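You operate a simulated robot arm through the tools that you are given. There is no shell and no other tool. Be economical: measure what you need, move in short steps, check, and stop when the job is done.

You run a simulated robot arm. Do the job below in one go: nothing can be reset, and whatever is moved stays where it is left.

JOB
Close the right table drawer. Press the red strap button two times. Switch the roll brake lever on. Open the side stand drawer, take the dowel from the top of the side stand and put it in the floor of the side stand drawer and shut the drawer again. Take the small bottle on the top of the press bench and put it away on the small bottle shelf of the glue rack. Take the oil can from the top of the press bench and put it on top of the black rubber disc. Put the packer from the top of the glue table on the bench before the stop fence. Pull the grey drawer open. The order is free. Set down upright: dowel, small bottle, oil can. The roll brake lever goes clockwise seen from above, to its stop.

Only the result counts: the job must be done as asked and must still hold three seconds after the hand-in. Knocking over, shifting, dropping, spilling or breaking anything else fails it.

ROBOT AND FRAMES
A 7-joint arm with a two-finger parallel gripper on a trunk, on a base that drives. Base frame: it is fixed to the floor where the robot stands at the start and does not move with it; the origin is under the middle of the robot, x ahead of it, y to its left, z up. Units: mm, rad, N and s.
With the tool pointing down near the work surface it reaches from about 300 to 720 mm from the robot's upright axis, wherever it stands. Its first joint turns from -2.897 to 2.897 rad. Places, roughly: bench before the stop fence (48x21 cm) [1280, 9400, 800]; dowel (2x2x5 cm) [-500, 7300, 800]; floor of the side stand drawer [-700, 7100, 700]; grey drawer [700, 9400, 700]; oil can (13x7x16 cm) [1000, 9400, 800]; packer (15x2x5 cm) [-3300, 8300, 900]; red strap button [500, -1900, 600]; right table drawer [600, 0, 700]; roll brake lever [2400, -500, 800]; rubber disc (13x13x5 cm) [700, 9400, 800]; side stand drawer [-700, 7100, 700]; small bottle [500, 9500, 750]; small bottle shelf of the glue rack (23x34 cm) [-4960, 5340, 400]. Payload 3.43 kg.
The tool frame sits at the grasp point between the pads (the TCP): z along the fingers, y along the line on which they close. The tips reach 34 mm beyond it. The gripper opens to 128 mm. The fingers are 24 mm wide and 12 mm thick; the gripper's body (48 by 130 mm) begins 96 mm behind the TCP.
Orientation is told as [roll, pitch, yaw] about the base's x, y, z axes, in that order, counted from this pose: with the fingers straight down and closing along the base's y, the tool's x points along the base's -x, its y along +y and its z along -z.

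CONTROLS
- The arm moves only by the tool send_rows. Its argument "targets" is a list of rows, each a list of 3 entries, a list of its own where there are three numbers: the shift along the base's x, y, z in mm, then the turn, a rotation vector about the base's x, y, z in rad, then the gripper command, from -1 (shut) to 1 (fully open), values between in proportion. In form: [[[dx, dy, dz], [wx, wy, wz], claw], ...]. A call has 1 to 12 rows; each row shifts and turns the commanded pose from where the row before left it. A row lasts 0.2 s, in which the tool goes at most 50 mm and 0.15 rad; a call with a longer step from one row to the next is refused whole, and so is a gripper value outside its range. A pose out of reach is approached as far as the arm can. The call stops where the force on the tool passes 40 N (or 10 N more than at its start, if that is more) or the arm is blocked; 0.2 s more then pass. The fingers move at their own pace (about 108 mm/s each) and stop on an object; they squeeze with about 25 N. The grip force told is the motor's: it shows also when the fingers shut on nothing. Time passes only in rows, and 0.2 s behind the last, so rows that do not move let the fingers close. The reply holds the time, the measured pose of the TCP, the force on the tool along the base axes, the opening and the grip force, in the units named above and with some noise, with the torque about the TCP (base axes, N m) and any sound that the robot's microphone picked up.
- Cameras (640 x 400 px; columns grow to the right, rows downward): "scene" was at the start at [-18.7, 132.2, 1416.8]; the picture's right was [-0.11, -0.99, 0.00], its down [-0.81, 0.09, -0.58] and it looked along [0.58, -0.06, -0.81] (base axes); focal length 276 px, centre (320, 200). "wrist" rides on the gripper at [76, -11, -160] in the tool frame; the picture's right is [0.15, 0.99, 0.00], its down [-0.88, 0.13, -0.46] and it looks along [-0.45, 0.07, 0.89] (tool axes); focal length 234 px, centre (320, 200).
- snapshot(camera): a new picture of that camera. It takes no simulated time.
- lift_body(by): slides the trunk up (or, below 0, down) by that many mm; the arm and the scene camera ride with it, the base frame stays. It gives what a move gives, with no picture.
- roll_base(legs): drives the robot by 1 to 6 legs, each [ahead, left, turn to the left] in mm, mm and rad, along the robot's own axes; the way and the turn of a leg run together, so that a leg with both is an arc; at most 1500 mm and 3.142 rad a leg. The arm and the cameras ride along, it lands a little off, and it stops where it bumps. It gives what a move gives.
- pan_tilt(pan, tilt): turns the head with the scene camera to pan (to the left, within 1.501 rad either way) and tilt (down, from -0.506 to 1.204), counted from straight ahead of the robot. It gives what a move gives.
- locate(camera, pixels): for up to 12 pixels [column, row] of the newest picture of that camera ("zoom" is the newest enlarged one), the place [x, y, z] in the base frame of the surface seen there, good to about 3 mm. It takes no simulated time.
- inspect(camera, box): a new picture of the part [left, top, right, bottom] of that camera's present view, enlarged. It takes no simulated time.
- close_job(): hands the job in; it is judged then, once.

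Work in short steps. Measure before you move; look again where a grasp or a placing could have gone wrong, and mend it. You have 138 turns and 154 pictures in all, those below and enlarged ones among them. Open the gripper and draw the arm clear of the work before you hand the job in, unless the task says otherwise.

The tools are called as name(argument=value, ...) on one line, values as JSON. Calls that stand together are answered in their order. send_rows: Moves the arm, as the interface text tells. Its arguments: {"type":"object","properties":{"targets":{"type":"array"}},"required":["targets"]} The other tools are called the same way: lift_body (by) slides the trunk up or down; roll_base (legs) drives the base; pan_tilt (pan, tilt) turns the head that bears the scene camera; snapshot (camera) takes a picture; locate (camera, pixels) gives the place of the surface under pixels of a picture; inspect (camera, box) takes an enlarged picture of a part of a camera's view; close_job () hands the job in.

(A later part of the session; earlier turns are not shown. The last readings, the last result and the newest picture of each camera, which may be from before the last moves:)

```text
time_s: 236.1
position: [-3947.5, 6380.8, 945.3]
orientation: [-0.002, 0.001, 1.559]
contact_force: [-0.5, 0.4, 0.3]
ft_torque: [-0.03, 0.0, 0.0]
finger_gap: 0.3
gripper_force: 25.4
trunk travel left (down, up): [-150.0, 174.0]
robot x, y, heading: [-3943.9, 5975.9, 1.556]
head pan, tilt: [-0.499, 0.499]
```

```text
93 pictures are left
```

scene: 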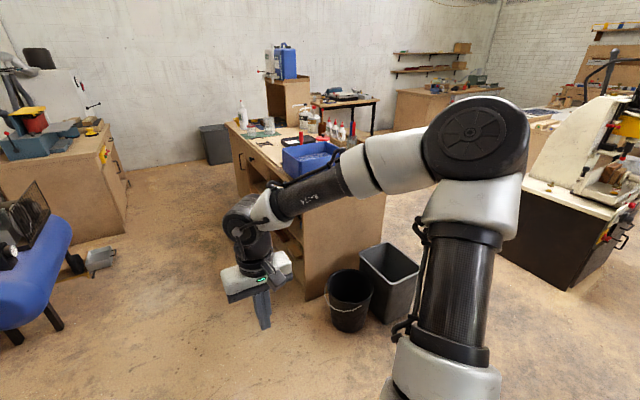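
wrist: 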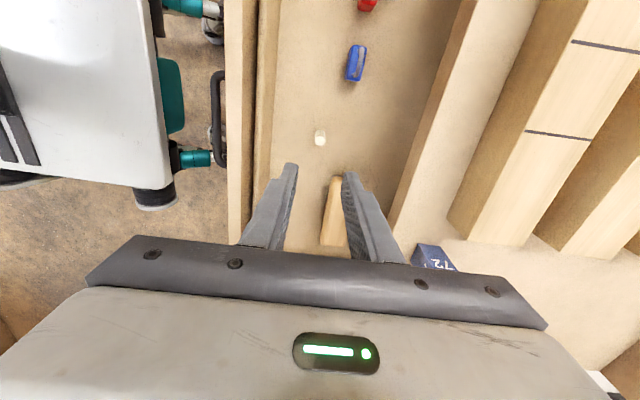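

The glue table's west side (shelves, drawer) is in view. I measure it and the things on the left.

locate(camera="scene", pixels=[[228, 125], [298, 175], [240, 195], [345, 300], [75, 270], [100, 262], [125, 205], [250, 130], [300, 160], [110, 120], [220, 155], [300, 285]])

inspect(camera="scene", box=[210, 80, 370, 200])

```text
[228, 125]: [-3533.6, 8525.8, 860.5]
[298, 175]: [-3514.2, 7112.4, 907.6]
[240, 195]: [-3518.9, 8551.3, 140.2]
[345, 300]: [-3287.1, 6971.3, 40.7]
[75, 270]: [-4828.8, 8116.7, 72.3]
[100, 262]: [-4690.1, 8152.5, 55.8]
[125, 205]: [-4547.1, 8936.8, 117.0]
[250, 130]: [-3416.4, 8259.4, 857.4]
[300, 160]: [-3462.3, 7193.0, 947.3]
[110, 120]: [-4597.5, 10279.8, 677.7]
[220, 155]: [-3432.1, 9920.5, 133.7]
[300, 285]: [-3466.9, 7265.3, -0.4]
```

```text
3.33 times, centred on (290, 140) of scene
```

zoom: 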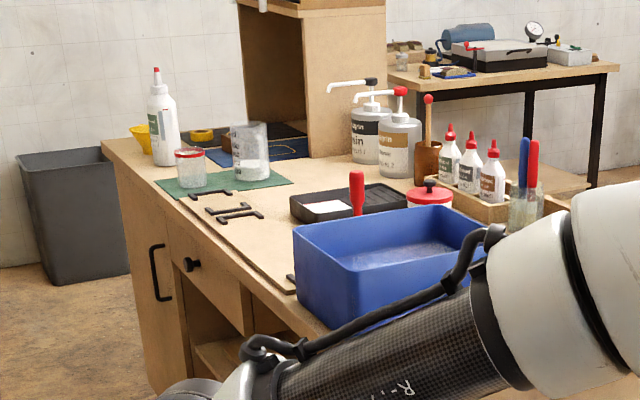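

West edge is x≈-3525, top z≈857. I draw the arm in to about 320 mm, drive north alongside and turn to face the table.

send_rows(targets=[[[0, -40, 10], [0, 0, 0], -1], [[0, -40, 20], [0, 0, 0], -1], [[0, 0, 30], [0, 0, 0], -1]])

roll_base(legs=[[0, 40, 0.015], [1500, 0, 0], [760, 0, 0], [0, 0, -1.57]])

pan_tilt(pan=0.0, tilt=0.75)

snapshot(camera="scene")

```text
time_s: 236.9
position: [-3946.2, 6298.9, 1005.6]
orientation: [-0.002, 0.0, 1.559]
contact_force: [0.3, 0.8, -0.9]
ft_torque: [-0.03, -0.04, -0.02]
finger_gap: 0.0
gripper_force: 25.3
trunk travel left (down, up): [-150.0, 174.0]
robot x, y, heading: [-3943.4, 5975.5, 1.556]
head pan, tilt: [-0.499, 0.499]
```

```text
time_s: 252.5
position: [-3646.4, 8220.6, 1005.4]
orientation: [-0.002, 0.0, -0.004]
contact_force: [-0.6, 0.7, 0.0]
ft_torque: [0.01, -0.01, 0.02]
finger_gap: 0.2
gripper_force: 25.2
trunk travel left (down, up): [-150.0, 174.0]
robot x, y, heading: [-3969.4, 8214.1, -0.008]
head pan, tilt: [-0.499, 0.499]
```

```text
time_s: 253.4
position: [-3647.4, 8221.4, 1006.2]
orientation: [-0.001, 0.0, -0.004]
contact_force: [-0.7, -0.7, 0.0]
ft_torque: [-0.02, 0.01, 0.0]
finger_gap: 0.0
gripper_force: 24.6
trunk travel left (down, up): [-150.0, 174.0]
robot x, y, heading: [-3970.0, 8217.2, -0.008]
head pan, tilt: [0.0, 0.75]
```

```text
91 pictures are left
```

scene: 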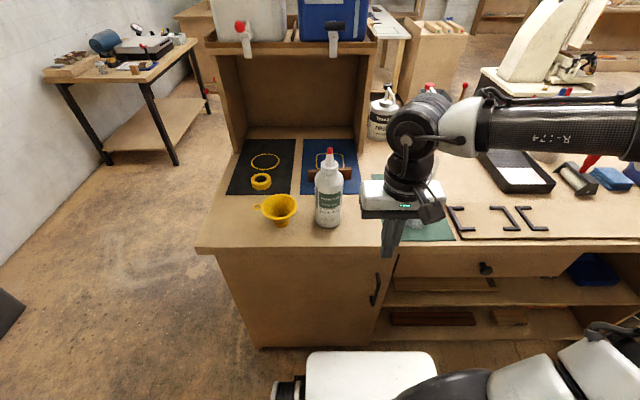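

A brown piece lies behind the white bottle near (335,172). I zoom there and measure.

inspect(camera="scene", box=[220, 130, 380, 250])

locate(camera="scene", pixels=[[345, 172], [313, 174], [328, 160], [328, 195], [328, 225], [280, 212], [458, 212], [510, 185], [340, 152], [350, 180], [316, 190], [300, 245]])

```text
3.33 times, centred on (300, 190) of scene
```

zoom: 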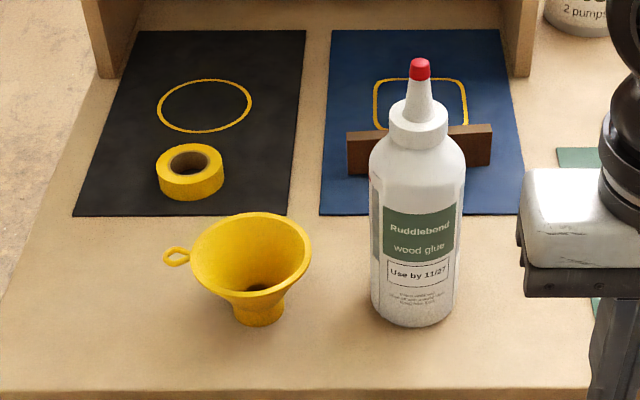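

```text
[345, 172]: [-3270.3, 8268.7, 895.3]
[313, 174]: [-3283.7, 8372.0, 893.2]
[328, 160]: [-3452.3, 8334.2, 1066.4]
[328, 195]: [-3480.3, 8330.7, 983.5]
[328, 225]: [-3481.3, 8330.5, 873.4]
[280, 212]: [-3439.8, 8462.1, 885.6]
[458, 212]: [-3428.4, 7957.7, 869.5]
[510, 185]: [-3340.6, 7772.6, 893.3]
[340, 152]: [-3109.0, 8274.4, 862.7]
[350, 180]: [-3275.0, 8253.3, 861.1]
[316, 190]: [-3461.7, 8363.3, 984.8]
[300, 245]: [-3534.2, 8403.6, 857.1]
```

The packer is the brown 142 mm piece standing on the blue cloth, centre ≈(-3267,8317), top ≈905, turned by about 0.125 rad, behind the tall glue bottle at (-3450,8331). I shift the robot south so the arm comes in diagonally, clear of the bottle.

roll_base(legs=[[0, -257, 0.008], [140, 0, 0]])

pan_tilt(pan=0.5, tilt=0.75)

snapshot(camera="scene")

inspect(camera="scene", box=[220, 100, 380, 200])

```text
time_s: 257.5
position: [-3515.8, 7970.2, 1006.6]
orientation: [-0.002, 0.001, 0.008]
contact_force: [-0.4, -0.2, -0.3]
ft_torque: [-0.02, 0.03, -0.02]
finger_gap: 0.1
gripper_force: 24.7
trunk travel left (down, up): [-150.0, 174.0]
robot x, y, heading: [-3842.2, 7962.2, 0.006]
head pan, tilt: [0.0, 0.75]
stopped in leg 2: the robot was blocked; the commanded pose is now the measured one
```

```text
time_s: 258.4
position: [-3516.8, 7968.9, 1005.2]
orientation: [-0.001, 0.0, 0.009]
contact_force: [-0.7, -1.0, 0.3]
ft_torque: [-0.01, 0.01, -0.02]
finger_gap: 0.2
gripper_force: 25.0
trunk travel left (down, up): [-150.0, 174.0]
robot x, y, heading: [-3840.5, 7956.6, 0.013]
head pan, tilt: [0.499, 0.75]
```

```text
89 pictures are left
```

scene: 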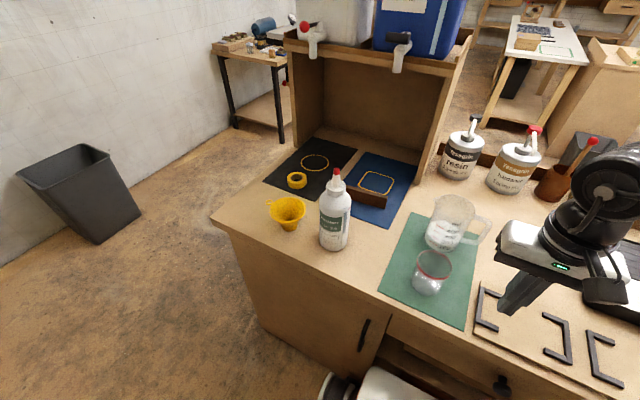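

```text
4.00 times, centred on (300, 150) of scene
```

zoom: 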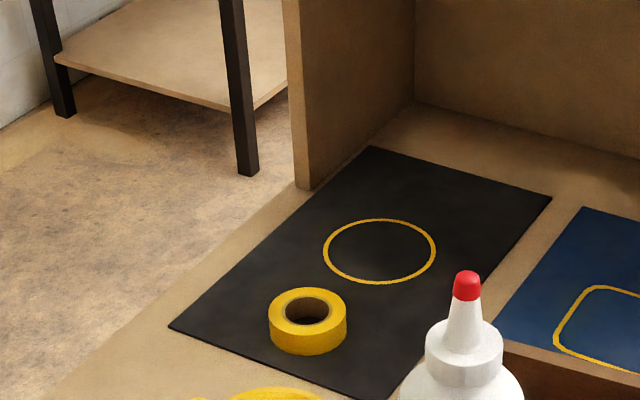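

The base touched the cabinet front lightly; I back off 20 mm. I measure the packer from this angle and the obstacles around.

roll_base(legs=[[-20, 0, 0]])

snapshot(camera="scene")

inspect(camera="scene", box=[310, 140, 470, 240])

locate(camera="scene", pixels=[[355, 186], [385, 198], [386, 206], [352, 192], [337, 172], [455, 200], [432, 255], [463, 135], [475, 118], [500, 182], [445, 60], [430, 140]])

```text
time_s: 259.2
position: [-3536.3, 7969.5, 1005.3]
orientation: [0.0, 0.001, 0.01]
contact_force: [0.9, 0.0, -0.2]
ft_torque: [0.03, 0.03, 0.01]
finger_gap: 0.1
gripper_force: 25.1
trunk travel left (down, up): [-150.0, 174.0]
robot x, y, heading: [-3859.0, 7959.9, 0.011]
head pan, tilt: [0.499, 0.75]
```

```text
87 pictures are left
```

scene: 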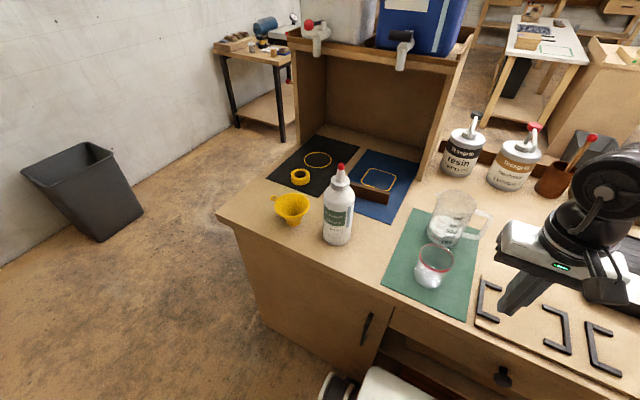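

```text
4.00 times, centred on (390, 190) of scene
```

zoom: 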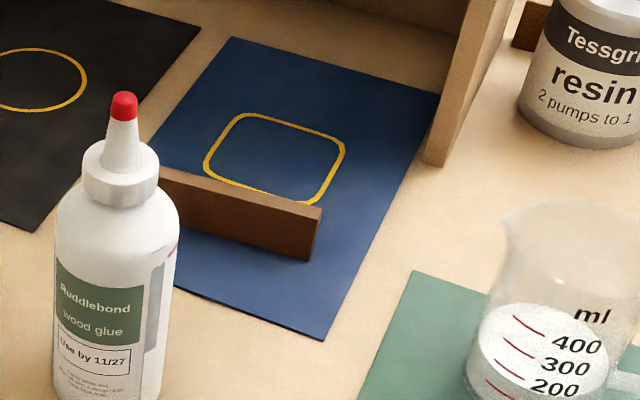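

```text
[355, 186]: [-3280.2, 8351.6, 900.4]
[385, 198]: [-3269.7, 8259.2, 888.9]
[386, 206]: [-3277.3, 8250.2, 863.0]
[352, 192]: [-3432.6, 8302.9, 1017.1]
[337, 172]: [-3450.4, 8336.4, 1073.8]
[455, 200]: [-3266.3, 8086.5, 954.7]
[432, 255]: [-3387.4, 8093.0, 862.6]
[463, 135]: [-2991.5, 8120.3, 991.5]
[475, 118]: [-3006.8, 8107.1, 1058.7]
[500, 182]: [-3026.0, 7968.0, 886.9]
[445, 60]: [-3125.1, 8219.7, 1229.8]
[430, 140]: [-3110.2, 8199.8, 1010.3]
```

I measure the packer's top corners in the zoom.

locate(camera="zoom", pixels=[[310, 225], [316, 214], [240, 195], [200, 185], [180, 175], [300, 218], [250, 196]])

```text
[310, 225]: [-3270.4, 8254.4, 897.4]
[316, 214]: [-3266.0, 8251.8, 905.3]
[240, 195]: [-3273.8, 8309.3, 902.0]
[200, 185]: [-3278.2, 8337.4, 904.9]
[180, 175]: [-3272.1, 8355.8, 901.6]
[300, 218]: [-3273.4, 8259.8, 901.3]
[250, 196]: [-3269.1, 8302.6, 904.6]
```

Packer centreline at y=8317 is x≈-3266, top 905. I shift the base 60 mm north for reach, raise the arm and turn the gripper to close across the packer (yaw ≈1.69).

roll_base(legs=[[0, 60, 0]])

send_rows(targets=[[[0, 0, 15], [0, 0, 0.14], -1], [[0, 0, 15], [0, 0, 0.14], -1], [[0, 0, 15], [0, 0, 0.14], -1], [[0, 0, 15], [0, 0, 0.14], -1], [[0, 0, 10], [0, 0, 0.14], -1], [[0, 0, 10], [0, 0, 0.14], -0.5], [[0, 0, 0], [0, 0, 0.14], -0.1], [[0, 0, 0], [0, 0, 0.14], -0.1], [[0, 0, 0], [0, 0, 0.14], -0.1], [[0, 0, 0], [0, 0, 0.14], -0.1], [[0, 0, 0], [0, 0, 0.14], -0.1], [[0, 0, 0], [0, 0, 0.13], -0.1]])

```text
time_s: 260.5
position: [-3537.4, 8028.7, 1004.9]
orientation: [-0.002, -0.001, 0.008]
contact_force: [-0.2, -0.4, 0.0]
ft_torque: [0.0, 0.03, 0.04]
finger_gap: 0.3
gripper_force: 25.4
trunk travel left (down, up): [-150.0, 174.0]
robot x, y, heading: [-3863.0, 8016.9, 0.004]
head pan, tilt: [0.499, 0.75]
```

```text
time_s: 263.1
position: [-3607.6, 8102.1, 1066.0]
orientation: [-0.002, 0.001, 1.678]
contact_force: [0.1, 0.7, 0.5]
ft_torque: [-0.03, -0.03, 0.03]
finger_gap: 57.5
gripper_force: 0.1
out of reach, approached as far as the arm can: row 9, 10, 11, 12
trunk travel left (down, up): [-150.0, 174.0]
robot x, y, heading: [-3859.2, 8019.8, 0.004]
head pan, tilt: [0.499, 0.75]
```

The arm could not quite hold that pose close in. I step outward a little and see where it lands.

send_rows(targets=[[[20, 15, 0], [0, 0, 0], -0.1], [[25, 20, 0], [0, 0, 0], -0.1], [[25, 20, 0], [0, 0, 0], -0.1], [[0, 0, 0], [0, 0, 0], -0.1]])

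snapshot(camera="scene")

```text
time_s: 264.1
position: [-3561.5, 8170.9, 1060.0]
orientation: [-0.004, 0.0, 1.673]
contact_force: [-0.3, -0.8, -0.9]
ft_torque: [0.0, -0.01, -0.01]
finger_gap: 57.5
gripper_force: 0.0
out of reach, approached as far as the arm can: row 1, 2, 3
trunk travel left (down, up): [-150.0, 174.0]
robot x, y, heading: [-3859.6, 8020.8, 0.005]
head pan, tilt: [0.499, 0.75]
```

```text
85 pictures are left
```

scene: 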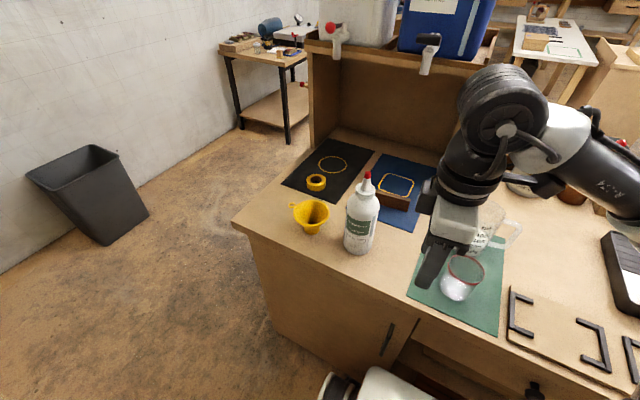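

The joint limit interferes with this yaw; the opposite yaw (-1.45) has more room. I return to the free place and turn the other way.

send_rows(targets=[[[-25, -20, 0], [0, 0, -0.145], -0.1], [[-25, -20, 0], [0, 0, -0.145], -0.1], [[-20, -15, 0], [0, 0, -0.145], -0.1], [[0, 0, 0], [0, 0, -0.145], -0.1], [[0, 0, 0], [0, 0, -0.145], -0.1], [[0, 0, 0], [0, 0, -0.145], -0.1], [[0, 0, 0], [0, 0, -0.145], -0.1], [[0, 0, 0], [0, 0, -0.145], -0.1], [[0, 0, 0], [0, 0, -0.145], -0.1], [[0, 0, 0], [0, 0, -0.145], -0.1], [[0, 0, 0], [0, 0, -0.145], -0.1]])

send_rows(targets=[[[0, 0, 0], [0, 0, -0.145], -0.1], [[0, 0, 0], [0, 0, -0.145], -0.1], [[0, 0, 0], [0, 0, -0.145], -0.1], [[0, 0, 0], [0, 0, -0.145], -0.1], [[0, 0, 0], [0, 0, -0.145], -0.1], [[0, 0, 0], [0, 0, -0.145], -0.1], [[0, 0, 0], [0, 0, -0.145], -0.1], [[0, 0, 0], [0, 0, -0.145], -0.1], [[0, 0, 0], [0, 0, -0.145], -0.1], [[0, 0, 0], [0, 0, -0.145], -0.1], [[0, 0, 0], [0, 0, 0], -0.1]])

```text
time_s: 266.5
position: [-3631.1, 8115.6, 1060.6]
orientation: [-0.002, -0.001, 0.081]
contact_force: [0.3, 0.4, 0.3]
ft_torque: [0.06, 0.01, -0.02]
finger_gap: 57.5
gripper_force: 0.1
trunk travel left (down, up): [-150.0, 174.0]
robot x, y, heading: [-3862.1, 8019.8, 0.007]
head pan, tilt: [0.499, 0.75]
```

```text
time_s: 268.9
position: [-3631.6, 8116.9, 1060.5]
orientation: [0.0, 0.002, -1.37]
contact_force: [-0.5, -0.2, 0.6]
ft_torque: [-0.02, -0.01, 0.03]
finger_gap: 57.5
gripper_force: 0.1
trunk travel left (down, up): [-150.0, 174.0]
robot x, y, heading: [-3858.8, 8019.8, 0.009]
head pan, tilt: [0.499, 0.75]
```

Now I move east first along y≈8117, then north, keeping away from the bottle.

send_rows(targets=[[[41, 0, 0], [0, 0, -0.04], -0.1], [[41, 0, 0], [0, 0, -0.04], -0.1], [[41, 0, 0], [0, 0, 0], -0.1], [[41, 0, 0], [0, 0, 0], -0.1], [[41, 0, 0], [0, 0, 0], -0.1], [[41, 0, 0], [0, 0, 0], -0.1], [[41, 0, 0], [0, 0, 0], -0.1], [[41, 0, 0], [0, 0, 0], -0.1], [[37, 0, 0], [0, 0, 0], -0.1], [[0, 0, 0], [0, 0, 0], -0.1]])

send_rows(targets=[[[0, 40, 0], [0, 0, 0], -0.1], [[0, 40, 0], [0, 0, 0], -0.1], [[0, 40, 0], [0, 0, 0], -0.1], [[0, 40, 0], [0, 0, 0], -0.1], [[0, 40, 0], [0, 0, 0], -0.1], [[0, 0, 0], [0, 0, 0], -0.1]])

snapshot(camera="scene")

snapshot(camera="wrist")

```text
time_s: 271.1
position: [-3266.1, 8115.9, 1059.7]
orientation: [-0.002, -0.003, -1.448]
contact_force: [0.5, -0.5, -0.7]
ft_torque: [0.02, 0.0, 0.03]
finger_gap: 57.6
gripper_force: 0.0
trunk travel left (down, up): [-150.0, 174.0]
robot x, y, heading: [-3860.1, 8019.3, 0.008]
head pan, tilt: [0.499, 0.75]
```

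```text
time_s: 272.5
position: [-3265.8, 8315.4, 1060.3]
orientation: [-0.002, 0.001, -1.449]
contact_force: [-0.7, -0.5, 0.6]
ft_torque: [-0.01, -0.01, 0.03]
finger_gap: 57.0
gripper_force: 0.0
trunk travel left (down, up): [-150.0, 174.0]
robot x, y, heading: [-3860.8, 8017.8, 0.008]
head pan, tilt: [0.499, 0.75]
```

```text
84 pictures are left
```

scene: 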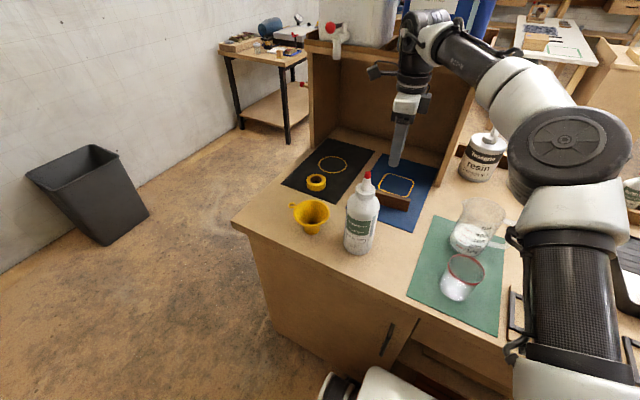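

```text
83 pictures are left
```

wrist: 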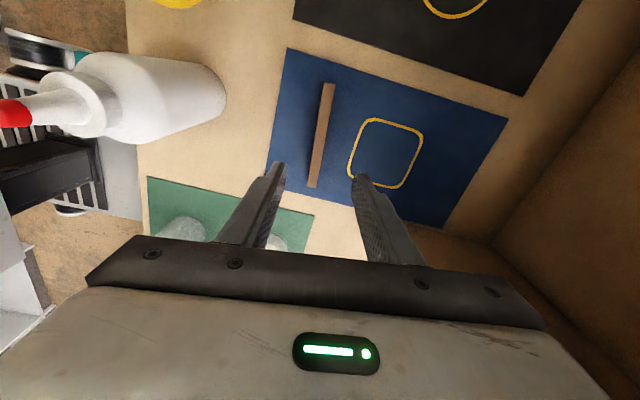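

The packer lies between the fingers in the wrist picture and the forearm clears the bottle. I measure the packer's top line.

locate(camera="wrist", pixels=[[329, 86], [325, 110], [320, 140], [316, 165], [313, 185], [332, 86], [318, 186]])

```text
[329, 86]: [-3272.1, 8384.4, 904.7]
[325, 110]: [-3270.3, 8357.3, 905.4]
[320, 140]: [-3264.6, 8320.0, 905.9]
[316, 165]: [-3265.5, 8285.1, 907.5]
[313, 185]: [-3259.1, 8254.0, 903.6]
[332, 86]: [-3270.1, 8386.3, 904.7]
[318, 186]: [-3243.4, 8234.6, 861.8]
```

Centre (-3265.5,8317) matches. I descend to z≈900, close, and lift.

send_rows(targets=[[[0, 2, -45], [0, 0, -0.015], -0.1], [[0, 0, -45], [0, 0, 0], -0.1], [[0, 0, -40], [0, 0, 0], -0.1], [[0, 0, -20], [0, 0, 0], -0.1], [[0, 0, -9], [0, 0, 0], -0.1], [[0, 0, 0], [0, 0, 0], -1], [[0, 0, 0], [0, 0, 0], -1], [[0, 0, 0], [0, 0, 0], -1]])

send_rows(targets=[[[0, 0, 20], [0, 0, 0], -1], [[0, 0, 45], [0, 0, 0], -1], [[0, 0, 45], [0, 0, 0], -1], [[0, 0, 45], [0, 0, 0], -1]])

snapshot(camera="wrist")

```text
time_s: 274.3
position: [-3266.4, 8319.4, 899.6]
orientation: [-0.002, 0.001, -1.463]
contact_force: [0.3, -0.4, 1.3]
ft_torque: [-0.01, 0.02, -0.01]
finger_gap: 13.1
gripper_force: 25.2
trunk travel left (down, up): [-150.0, 174.0]
robot x, y, heading: [-3864.5, 8020.2, 0.008]
head pan, tilt: [0.499, 0.75]
```

```text
time_s: 275.3
position: [-3266.7, 8317.6, 1056.7]
orientation: [-0.001, 0.001, -1.462]
contact_force: [0.1, -0.8, -0.8]
ft_torque: [0.0, 0.03, 0.03]
finger_gap: 13.2
gripper_force: 24.9
trunk travel left (down, up): [-150.0, 174.0]
robot x, y, heading: [-3864.0, 8020.2, 0.0]
head pan, tilt: [0.499, 0.75]
```

```text
82 pictures are left
```

wrist: 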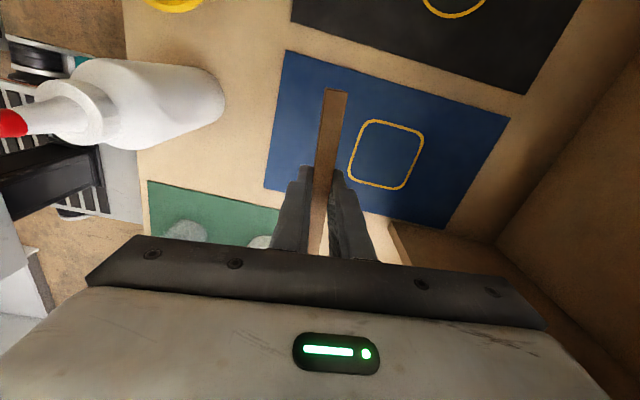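

The packer is held. I raise a bit more and retrace south, then west.

send_rows(targets=[[[0, 0, 30], [0, 0, 0], -1], [[0, -40, 0], [0, 0, 0], -1], [[0, -40, 0], [0, 0, 0], -1], [[0, -40, 0], [0, 0, 0], -1], [[0, -40, 0], [0, 0, 0], -1], [[0, -40, 0], [0, 0, 0], -1], [[-41, 0, 0], [0, 0, 0], -1], [[-41, 0, 0], [0, 0, 0], -1], [[-41, 0, 0], [0, 0, 0], -1], [[-41, 0, 0], [0, 0, 0], -1], [[-41, 0, 0], [0, 0, 0], -1], [[-41, 0, 0], [0, 0, 0], -1]])

send_rows(targets=[[[-40, -5, 0], [0, 0, 0], -1], [[-40, -20, 0], [0, 0, 0], -1], [[-20, -20, 0], [0, 0, 0], -1], [[0, -20, 0], [0, 0, 0], -1]])

pan_tilt(pan=1.4, tilt=0.5)

snapshot(camera="scene")

```text
time_s: 277.9
position: [-3513.9, 8118.6, 1087.0]
orientation: [-0.002, 0.0, -1.463]
contact_force: [-0.8, -0.3, -0.6]
ft_torque: [-0.03, -0.02, -0.01]
finger_gap: 13.4
gripper_force: 24.8
trunk travel left (down, up): [-150.0, 174.0]
robot x, y, heading: [-3859.2, 8018.8, 0.004]
head pan, tilt: [0.499, 0.75]
```

```text
time_s: 278.9
position: [-3614.2, 8052.1, 1087.8]
orientation: [0.001, 0.001, -1.463]
contact_force: [0.3, -0.3, -0.2]
ft_torque: [-0.02, 0.04, -0.04]
finger_gap: 13.3
gripper_force: 25.0
trunk travel left (down, up): [-150.0, 174.0]
robot x, y, heading: [-3860.5, 8022.7, 0.003]
head pan, tilt: [0.499, 0.75]
```

```text
time_s: 280.1
position: [-3612.7, 8053.5, 1086.5]
orientation: [0.0, 0.002, -1.462]
contact_force: [0.3, 0.3, -0.6]
ft_torque: [0.0, -0.01, 0.0]
finger_gap: 12.8
gripper_force: 24.6
trunk travel left (down, up): [-150.0, 174.0]
robot x, y, heading: [-3858.2, 8018.1, 0.004]
head pan, tilt: [1.4, 0.499]
```

```text
81 pictures are left
```

scene: 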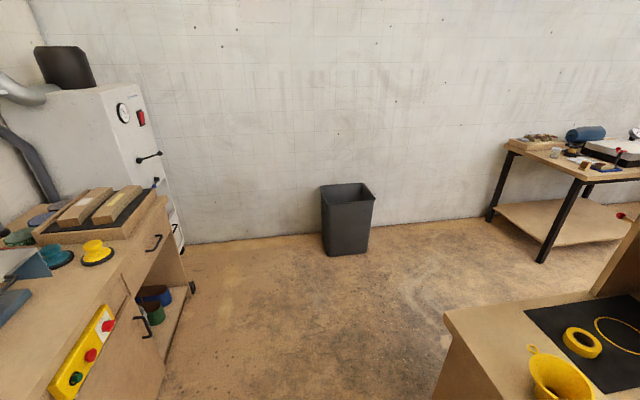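

A passage leads around the north end of the glue table. I measure it.

locate(camera="scene", pixels=[[345, 254], [490, 220], [541, 262], [445, 318], [440, 390], [185, 240], [190, 285], [365, 250], [245, 240]])

```text
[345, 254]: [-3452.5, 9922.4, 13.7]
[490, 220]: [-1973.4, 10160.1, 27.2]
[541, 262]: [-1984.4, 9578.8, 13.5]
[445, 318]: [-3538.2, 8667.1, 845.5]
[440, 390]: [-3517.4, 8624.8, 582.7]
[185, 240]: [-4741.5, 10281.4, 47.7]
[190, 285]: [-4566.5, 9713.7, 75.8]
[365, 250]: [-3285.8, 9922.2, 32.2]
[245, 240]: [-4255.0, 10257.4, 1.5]
```

Passage at y≈9210 between cabinet (8855) and black-legged table (9578) is wide enough. I back off, go north, then east.

roll_base(legs=[[-120, 0, -0.003], [0, 1200, 0], [1400, 0, 0]])

pan_tilt(pan=0.0, tilt=0.45)

snapshot(camera="scene")

```text
time_s: 299.3
position: [-2335.0, 9261.1, 1086.8]
orientation: [-0.002, 0.0, -1.457]
contact_force: [-0.2, -0.6, -0.3]
ft_torque: [-0.02, 0.06, -0.02]
finger_gap: 13.0
gripper_force: 25.0
trunk travel left (down, up): [-150.0, 174.0]
robot x, y, heading: [-2584.8, 9228.1, 0.009]
head pan, tilt: [1.4, 0.499]
```

```text
time_s: 300.8
position: [-2335.4, 9261.5, 1087.0]
orientation: [-0.002, 0.0, -1.457]
contact_force: [-0.1, -0.4, 0.1]
ft_torque: [-0.03, 0.04, 0.01]
finger_gap: 13.1
gripper_force: 25.0
trunk travel left (down, up): [-150.0, 174.0]
robot x, y, heading: [-2583.2, 9228.3, 0.011]
head pan, tilt: [0.0, 0.45]
```

```text
80 pictures are left
```

scene: 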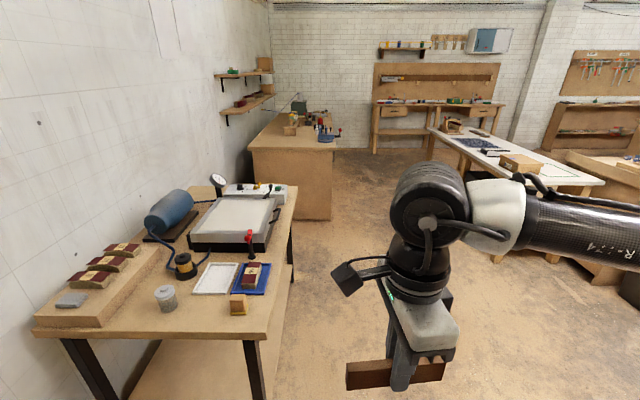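

The press bench is ahead beyond the machine table. I measure edges for the drive.

locate(camera="scene", pixels=[[330, 218], [335, 148], [253, 150], [500, 175], [497, 255], [440, 135], [265, 335], [293, 280], [380, 150], [520, 150]])

```text
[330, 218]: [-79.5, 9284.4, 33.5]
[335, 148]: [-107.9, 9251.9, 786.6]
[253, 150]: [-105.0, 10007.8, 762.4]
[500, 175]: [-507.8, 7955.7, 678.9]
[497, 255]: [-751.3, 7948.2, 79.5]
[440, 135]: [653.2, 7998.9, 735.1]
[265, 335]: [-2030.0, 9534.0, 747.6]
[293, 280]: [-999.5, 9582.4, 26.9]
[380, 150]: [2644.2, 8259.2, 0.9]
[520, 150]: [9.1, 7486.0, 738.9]
```

Front edge of the press bench is y≈9245. I go along y≈8720 and turn to face it.

roll_base(legs=[[0, -510, -0.01], [1500, 0, 0], [1500, 0, 0], [550, 0, 0], [0, 0, 1.571]])

pan_tilt(pan=0.1, tilt=0.65)

snapshot(camera="scene")

```text
time_s: 326.9
position: [924.3, 8986.4, 1086.4]
orientation: [-0.002, 0.0, 0.11]
contact_force: [-0.5, -1.1, -0.9]
ft_torque: [0.0, -0.01, 0.0]
finger_gap: 13.4
gripper_force: 24.8
trunk travel left (down, up): [-150.0, 174.0]
robot x, y, heading: [957.8, 8736.3, 1.577]
head pan, tilt: [0.0, 0.45]
```

```text
time_s: 327.6
position: [923.4, 8985.9, 1086.6]
orientation: [-0.002, 0.0, 0.112]
contact_force: [-0.2, -0.3, -0.6]
ft_torque: [-0.02, 0.02, 0.02]
finger_gap: 12.9
gripper_force: 25.0
trunk travel left (down, up): [-150.0, 174.0]
robot x, y, heading: [954.8, 8741.5, 1.578]
head pan, tilt: [0.099, 0.649]
```

```text
79 pictures are left
```

scene: 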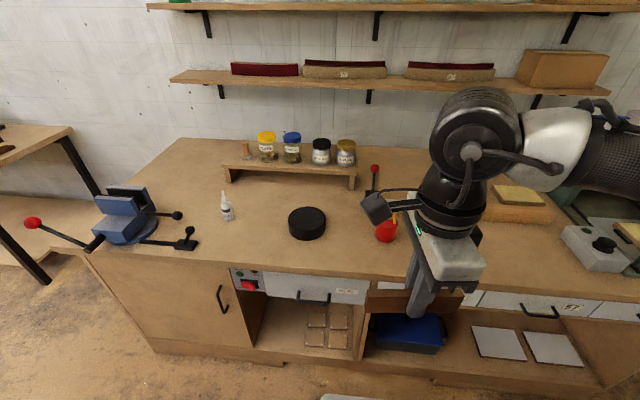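

Bottle (227,207), disc (307,222), red oil can (386,228). I look right for the stop fence.

pan_tilt(pan=-0.5, tilt=0.75)

snapshot(camera="scene")

```text
time_s: 328.6
position: [923.4, 8986.0, 1086.9]
orientation: [-0.001, 0.0, 0.108]
contact_force: [-0.1, -0.7, -0.8]
ft_torque: [0.03, 0.01, 0.01]
finger_gap: 13.1
gripper_force: 25.0
trunk travel left (down, up): [-150.0, 174.0]
robot x, y, heading: [958.0, 8731.7, 1.575]
head pan, tilt: [-0.499, 0.75]
```

```text
78 pictures are left
```

scene: 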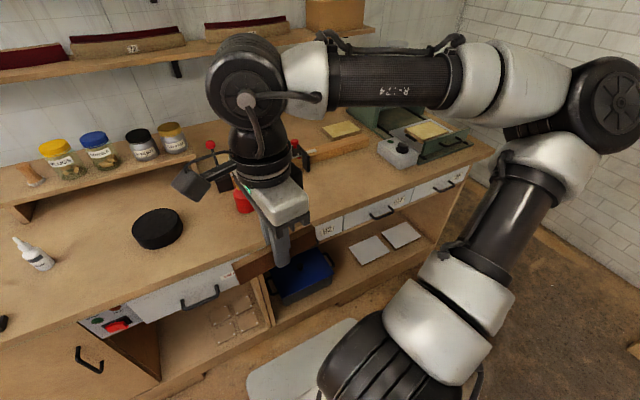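

inspect(camera="scene", box=[200, 90, 460, 250])

locate(camera="scene", pixels=[[340, 150], [370, 140], [330, 175], [355, 185], [390, 160], [320, 205], [400, 185], [305, 160], [244, 202], [160, 225], [35, 252], [340, 130]])

```text
2.46 times, centred on (330, 170) of scene
```

zoom: 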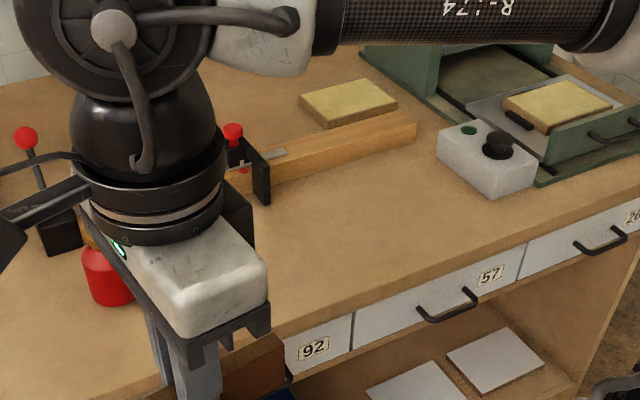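

```text
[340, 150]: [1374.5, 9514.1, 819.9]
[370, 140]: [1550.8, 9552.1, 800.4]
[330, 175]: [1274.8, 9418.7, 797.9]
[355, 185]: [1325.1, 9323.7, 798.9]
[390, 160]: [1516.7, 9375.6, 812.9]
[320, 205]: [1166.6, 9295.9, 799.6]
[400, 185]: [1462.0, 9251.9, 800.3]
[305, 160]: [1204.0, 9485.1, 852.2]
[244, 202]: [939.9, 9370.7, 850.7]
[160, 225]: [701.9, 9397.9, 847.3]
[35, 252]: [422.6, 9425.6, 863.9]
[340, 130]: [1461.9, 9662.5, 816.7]
```

The free bench strip before the fence (bar at y≈9520) runs x≈1240–1440, y≈9280–9480. I move the robot right and closer, then set the packer at about (1310,9390).

roll_base(legs=[[0, -300, -0.004], [90, 0, 0]])

send_rows(targets=[[[10, 40, 0], [0, 0, -0.03], -1], [[10, 40, 0], [0, 0, -0.03], -1], [[10, 40, 0], [0, 0, -0.03], -1], [[10, 40, 0], [0, 0, 0], -1], [[10, 40, 0], [0, 0, 0], -1], [[10, 40, 0], [0, 0, 0], -1], [[10, 30, 0], [0, 0, 0], -1], [[10, 30, -20], [0, 0, 0], -1], [[0, 0, -45], [0, 0, 0], -1], [[0, 0, -45], [0, 0, 0], -1], [[0, 0, -30], [0, 0, 0], -1]])

pan_tilt(pan=0.1, tilt=0.8)

snapshot(camera="scene")

snapshot(camera="wrist")

```text
time_s: 332.8
position: [1226.0, 9077.3, 1086.4]
orientation: [-0.003, 0.002, 0.102]
contact_force: [0.4, -0.2, -1.0]
ft_torque: [0.01, -0.03, 0.02]
finger_gap: 13.2
gripper_force: 25.3
trunk travel left (down, up): [-150.0, 174.0]
robot x, y, heading: [1260.9, 8825.7, 1.574]
head pan, tilt: [-0.499, 0.75]
```

```text
time_s: 335.2
position: [1304.8, 9377.0, 945.5]
orientation: [0.001, -0.001, 0.011]
contact_force: [0.2, 0.5, -0.3]
ft_torque: [0.01, 0.0, 0.01]
finger_gap: 13.0
gripper_force: 25.0
trunk travel left (down, up): [-150.0, 174.0]
robot x, y, heading: [1256.7, 8829.4, 1.575]
head pan, tilt: [-0.499, 0.75]
```

```text
time_s: 336.2
position: [1306.0, 9376.5, 945.5]
orientation: [-0.001, 0.001, 0.011]
contact_force: [-0.1, 0.6, 0.2]
ft_torque: [0.04, 0.0, -0.01]
finger_gap: 13.2
gripper_force: 24.9
trunk travel left (down, up): [-150.0, 174.0]
robot x, y, heading: [1254.4, 8825.5, 1.57]
head pan, tilt: [0.099, 0.799]
```

```text
76 pictures are left
```

scene: 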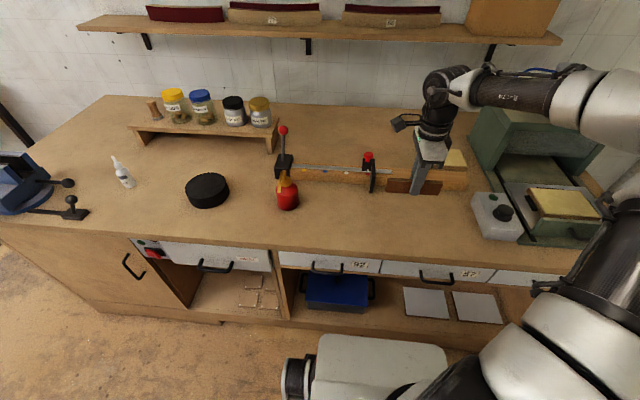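

```text
75 pictures are left
```

wrist: 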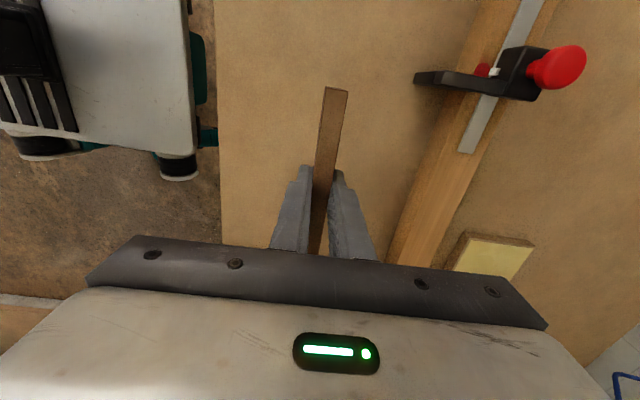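

Position is good, clear of fence, stop and control box. I lower to contact and release.

send_rows(targets=[[[0, 8, -45], [0, 0, 0], -1], [[0, 0, -40], [0, 0, 0], -1], [[0, 0, -15], [0, 0, 0], -1], [[0, 0, -5], [0, 0, 0], -1], [[0, 0, -2], [0, 0, 0], -1], [[0, 0, -1.5], [0, 0, 0], -1]])

```text
time_s: 337.6
position: [1304.9, 9385.0, 837.7]
orientation: [-0.003, -0.001, 0.013]
contact_force: [-0.1, -0.7, 1.5]
ft_torque: [0.01, -0.24, -0.02]
finger_gap: 13.0
gripper_force: 24.5
trunk travel left (down, up): [-150.0, 174.0]
robot x, y, heading: [1253.9, 8829.4, 1.568]
head pan, tilt: [0.099, 0.799]
```

send_rows(targets=[[[0, 0, -1], [0, 0, 0], -1], [[0, 0, 0], [0, 0, 0], -0.7], [[0, 0, 0], [0, 0, 0], -0.5], [[0, 0, 0], [0, 0, 0], -0.4], [[0, 0, 25], [0, 0, 0], -0.4], [[0, 0, 40], [0, 0, 0], -0.4], [[0, 0, 45], [0, 0, 0], -0.4], [[0, 0, 45], [0, 0, 0], -0.4]])

snapshot(camera="wrist")

snapshot(camera="scene")

```text
time_s: 339.4
position: [1304.8, 9384.3, 991.1]
orientation: [0.0, -0.001, 0.012]
contact_force: [-0.1, 0.1, -0.8]
ft_torque: [0.0, 0.04, 0.01]
finger_gap: 38.4
gripper_force: 0.2
trunk travel left (down, up): [-150.0, 174.0]
robot x, y, heading: [1255.6, 8829.6, 1.571]
head pan, tilt: [0.099, 0.799]
```

```text
74 pictures are left
```

wrist: 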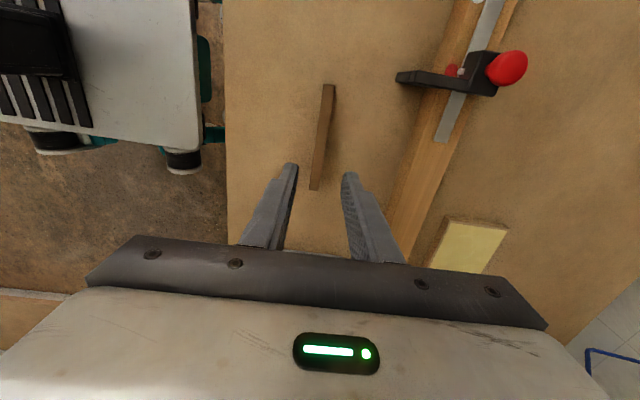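

```text
73 pictures are left
```

scene: 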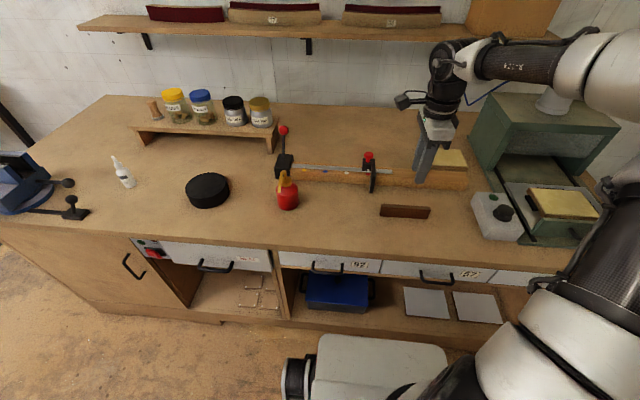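

The packer stands on the bench. I retract, move the robot left to face the oil can and disc, and look.

send_rows(targets=[[[-5, -45, 10], [0, 0, 0], -0.4], [[-5, -45, 10], [0, 0, 0], -0.4], [[-5, -45, 10], [0, 0, 0], -0.4], [[-5, -45, 10], [0, 0, 0], -0.4], [[-5, -45, 10], [0, 0, 0], -0.4], [[0, -20, 0], [0, 0, 0], -0.4]])

roll_base(legs=[[0, 340, 0]])

pan_tilt(pan=0.15, tilt=0.85)

snapshot(camera="scene")

```text
time_s: 340.8
position: [1280.3, 9141.1, 1042.4]
orientation: [-0.002, -0.001, 0.012]
contact_force: [-0.3, 0.3, -1.2]
ft_torque: [0.02, 0.0, 0.01]
finger_gap: 38.2
gripper_force: 0.1
trunk travel left (down, up): [-150.0, 174.0]
robot x, y, heading: [1254.2, 8830.4, 1.571]
head pan, tilt: [0.099, 0.799]
```

```text
time_s: 344.7
position: [937.4, 9140.6, 1042.4]
orientation: [-0.002, -0.001, 0.019]
contact_force: [0.2, -0.2, 0.4]
ft_torque: [0.01, 0.01, 0.02]
finger_gap: 38.0
gripper_force: 0.0
trunk travel left (down, up): [-150.0, 174.0]
robot x, y, heading: [915.7, 8827.2, 1.573]
head pan, tilt: [0.099, 0.799]
```

```text
time_s: 345.3
position: [936.6, 9141.4, 1042.8]
orientation: [-0.002, 0.0, 0.018]
contact_force: [0.2, -0.4, 0.0]
ft_torque: [-0.01, 0.0, 0.01]
finger_gap: 38.4
gripper_force: 0.3
trunk travel left (down, up): [-150.0, 174.0]
robot x, y, heading: [915.6, 8828.1, 1.578]
head pan, tilt: [0.15, 0.85]
```

```text
72 pictures are left
```

scene: 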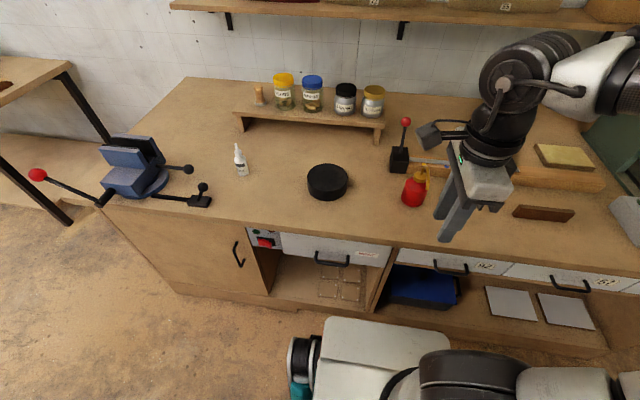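

I zoom in on the oil can and the disc and measure them.

inspect(camera="scene", box=[385, 110, 465, 230])

locate(camera="zoom", pixels=[[290, 200], [290, 240], [290, 275], [255, 240], [325, 250], [320, 180], [330, 165], [305, 200], [262, 195], [290, 130]])

locate(camera="scene", pixels=[[327, 170], [308, 178], [347, 178], [327, 188], [327, 197], [240, 155], [240, 172], [406, 122], [397, 160]])

```text
3.33 times, centred on (425, 170) of scene
```

zoom: 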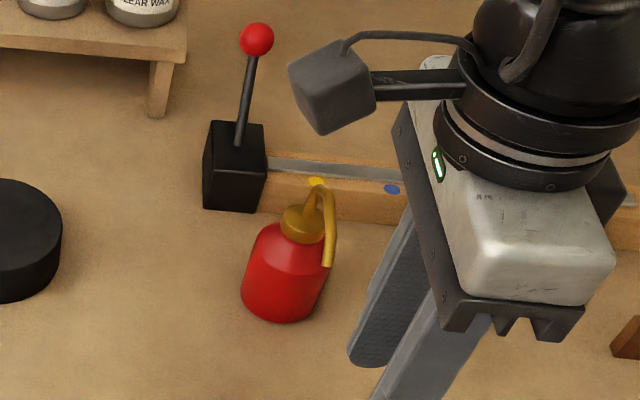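

```text
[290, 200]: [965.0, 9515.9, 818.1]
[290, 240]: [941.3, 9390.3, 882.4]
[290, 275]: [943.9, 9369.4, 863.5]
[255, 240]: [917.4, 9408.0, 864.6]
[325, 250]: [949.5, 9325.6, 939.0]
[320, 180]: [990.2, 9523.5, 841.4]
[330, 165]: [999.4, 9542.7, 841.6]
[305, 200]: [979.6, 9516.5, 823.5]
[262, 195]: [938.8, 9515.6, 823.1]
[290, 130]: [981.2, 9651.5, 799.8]
```

```text
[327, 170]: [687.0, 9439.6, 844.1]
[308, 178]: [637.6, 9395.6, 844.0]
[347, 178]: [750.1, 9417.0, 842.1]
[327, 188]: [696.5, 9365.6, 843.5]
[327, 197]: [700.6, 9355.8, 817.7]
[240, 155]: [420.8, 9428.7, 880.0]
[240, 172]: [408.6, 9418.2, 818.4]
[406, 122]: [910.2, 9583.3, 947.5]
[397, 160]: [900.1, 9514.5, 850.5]
```

The can's body centre is about (943,9404), diameter ≈70, with a spout toward me reaching y≈9325, z≈940. I turn the gripper to close along x and go high above the can.

send_rows(targets=[[[0, 5, 10], [0, 0, 0.142], -0.4], [[0, 5, 10], [0, 0, 0.142], -0.4], [[0, 5, 10], [0, 0, 0.142], -0.2], [[0, 5, 10], [0, 0, 0.142], 0], [[0, 5, 10], [0, 0, 0.142], 0.3], [[0, 5, 10], [0, 0, 0.142], 0.6], [[0, 5, 0], [0, 0, 0.142], 0.7], [[0, 5, 0], [0, 0, 0.142], 0.7], [[0, 5, 0], [0, 0, 0.142], 0.7], [[0, 5, 0], [0, 0, 0.142], 0.7], [[0, 5, 0], [0, 0, 0.132], 0.7]])

snapshot(camera="wrist")

inspect(camera="scene", box=[385, 110, 465, 230])

```text
time_s: 347.7
position: [936.7, 9195.1, 1102.5]
orientation: [-0.001, 0.0, 1.574]
contact_force: [-0.2, 0.4, -0.2]
ft_torque: [0.04, 0.01, -0.02]
finger_gap: 108.8
gripper_force: 0.0
trunk travel left (down, up): [-150.0, 174.0]
robot x, y, heading: [919.1, 8830.8, 1.575]
head pan, tilt: [0.15, 0.85]
```

```text
70 pictures are left
```

wrist: 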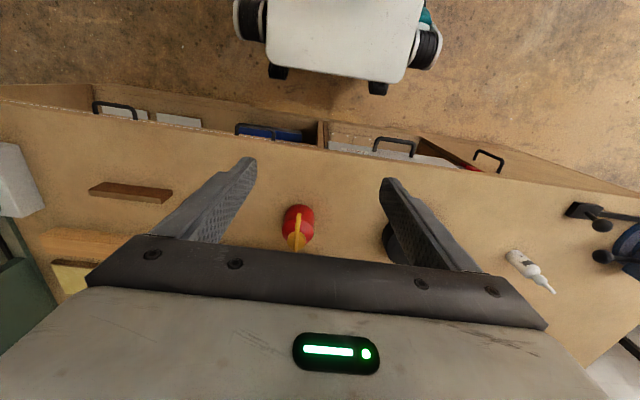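

```text
3.33 times, centred on (425, 170) of scene
```

zoom: 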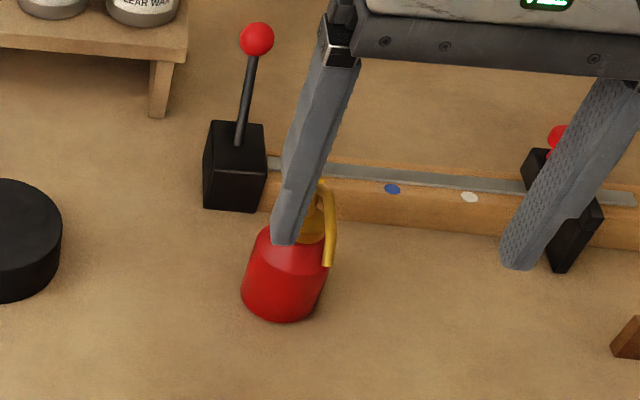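

I measure the can from the wrist picture with an enlarged view.

inspect(camera="wrist", box=[250, 180, 346, 260])

locate(camera="zoom", pixels=[[320, 200], [320, 150], [250, 180], [240, 140], [310, 230], [310, 260], [310, 290], [330, 110], [380, 160], [300, 180]])

```text
5.00 times, centred on (298, 220) of wrist
```

zoom: 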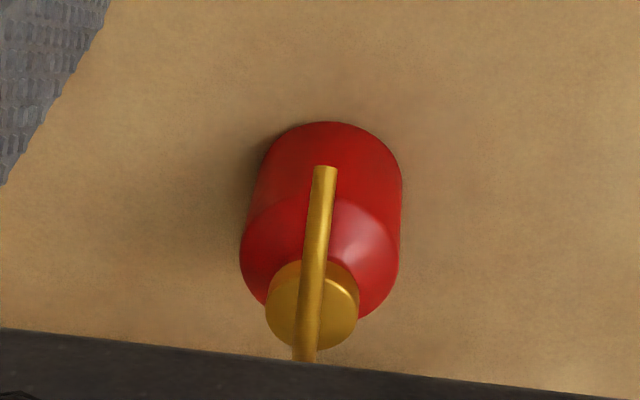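

```text
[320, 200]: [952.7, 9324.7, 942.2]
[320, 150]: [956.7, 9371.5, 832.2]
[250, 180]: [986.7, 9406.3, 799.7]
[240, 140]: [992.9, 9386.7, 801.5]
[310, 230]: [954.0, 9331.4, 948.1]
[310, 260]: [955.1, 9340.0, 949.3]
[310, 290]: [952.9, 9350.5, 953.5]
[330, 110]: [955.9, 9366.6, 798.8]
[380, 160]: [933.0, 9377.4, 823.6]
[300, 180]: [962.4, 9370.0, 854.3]
```

Can axis is (953,9404), spout along -y with top ≈955-960. I move over it and descend with the fingers open on both sides to z≈900 first.

send_rows(targets=[[[4, 42, 0], [0, 0, 0], 0.7], [[4, 42, 0], [0, 0, 0], 0.7], [[4, 42, 0], [0, 0, 0], 0.7], [[4, 42, 0], [0, 0, 0], 0.7], [[0, 41, 0], [0, 0, 0], 0.7], [[0, 0, -45], [0, 0, 0], 0.7], [[0, 0, -45], [0, 0, 0], 0.7], [[0, 0, -45], [0, 0, 0], 0.7], [[0, 0, -45], [0, 0, 0], 0.7], [[0, 0, -15], [0, 0, 0], 0.7]])

inspect(camera="scene", box=[370, 110, 490, 220])

snapshot(camera="wrist")

```text
time_s: 349.9
position: [953.1, 9404.0, 906.6]
orientation: [-0.002, 0.0, 1.57]
contact_force: [-0.4, -0.5, 0.1]
ft_torque: [0.01, -0.04, -0.03]
finger_gap: 108.6
gripper_force: 0.0
trunk travel left (down, up): [-150.0, 174.0]
robot x, y, heading: [913.3, 8826.9, 1.58]
head pan, tilt: [0.15, 0.85]
```

```text
3.64 times, centred on (430, 165) of scene
```

zoom: 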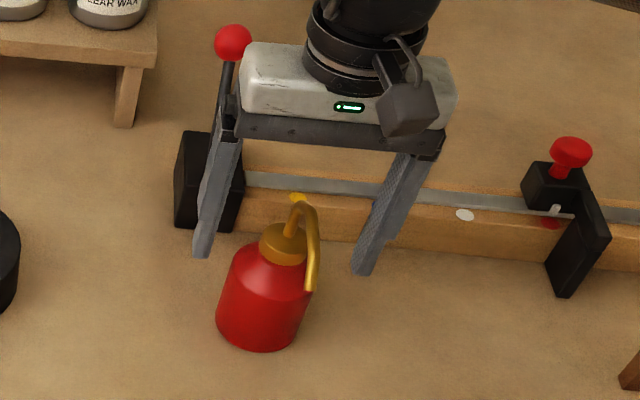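

```text
66 pictures are left
```

wrist: 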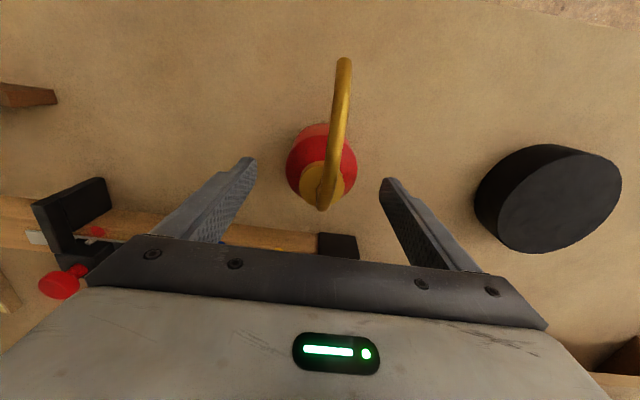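

The can is centred between the fingers. I verify the cap and spout positions once more.

locate(camera="wrist", pixels=[[312, 180], [320, 130], [290, 170], [354, 165], [343, 62], [325, 205], [330, 170]])

```text
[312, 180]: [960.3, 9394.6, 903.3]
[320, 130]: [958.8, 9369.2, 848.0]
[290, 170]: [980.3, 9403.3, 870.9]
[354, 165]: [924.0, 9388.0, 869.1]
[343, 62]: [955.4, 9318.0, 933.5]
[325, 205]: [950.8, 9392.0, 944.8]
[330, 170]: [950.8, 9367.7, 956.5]
```

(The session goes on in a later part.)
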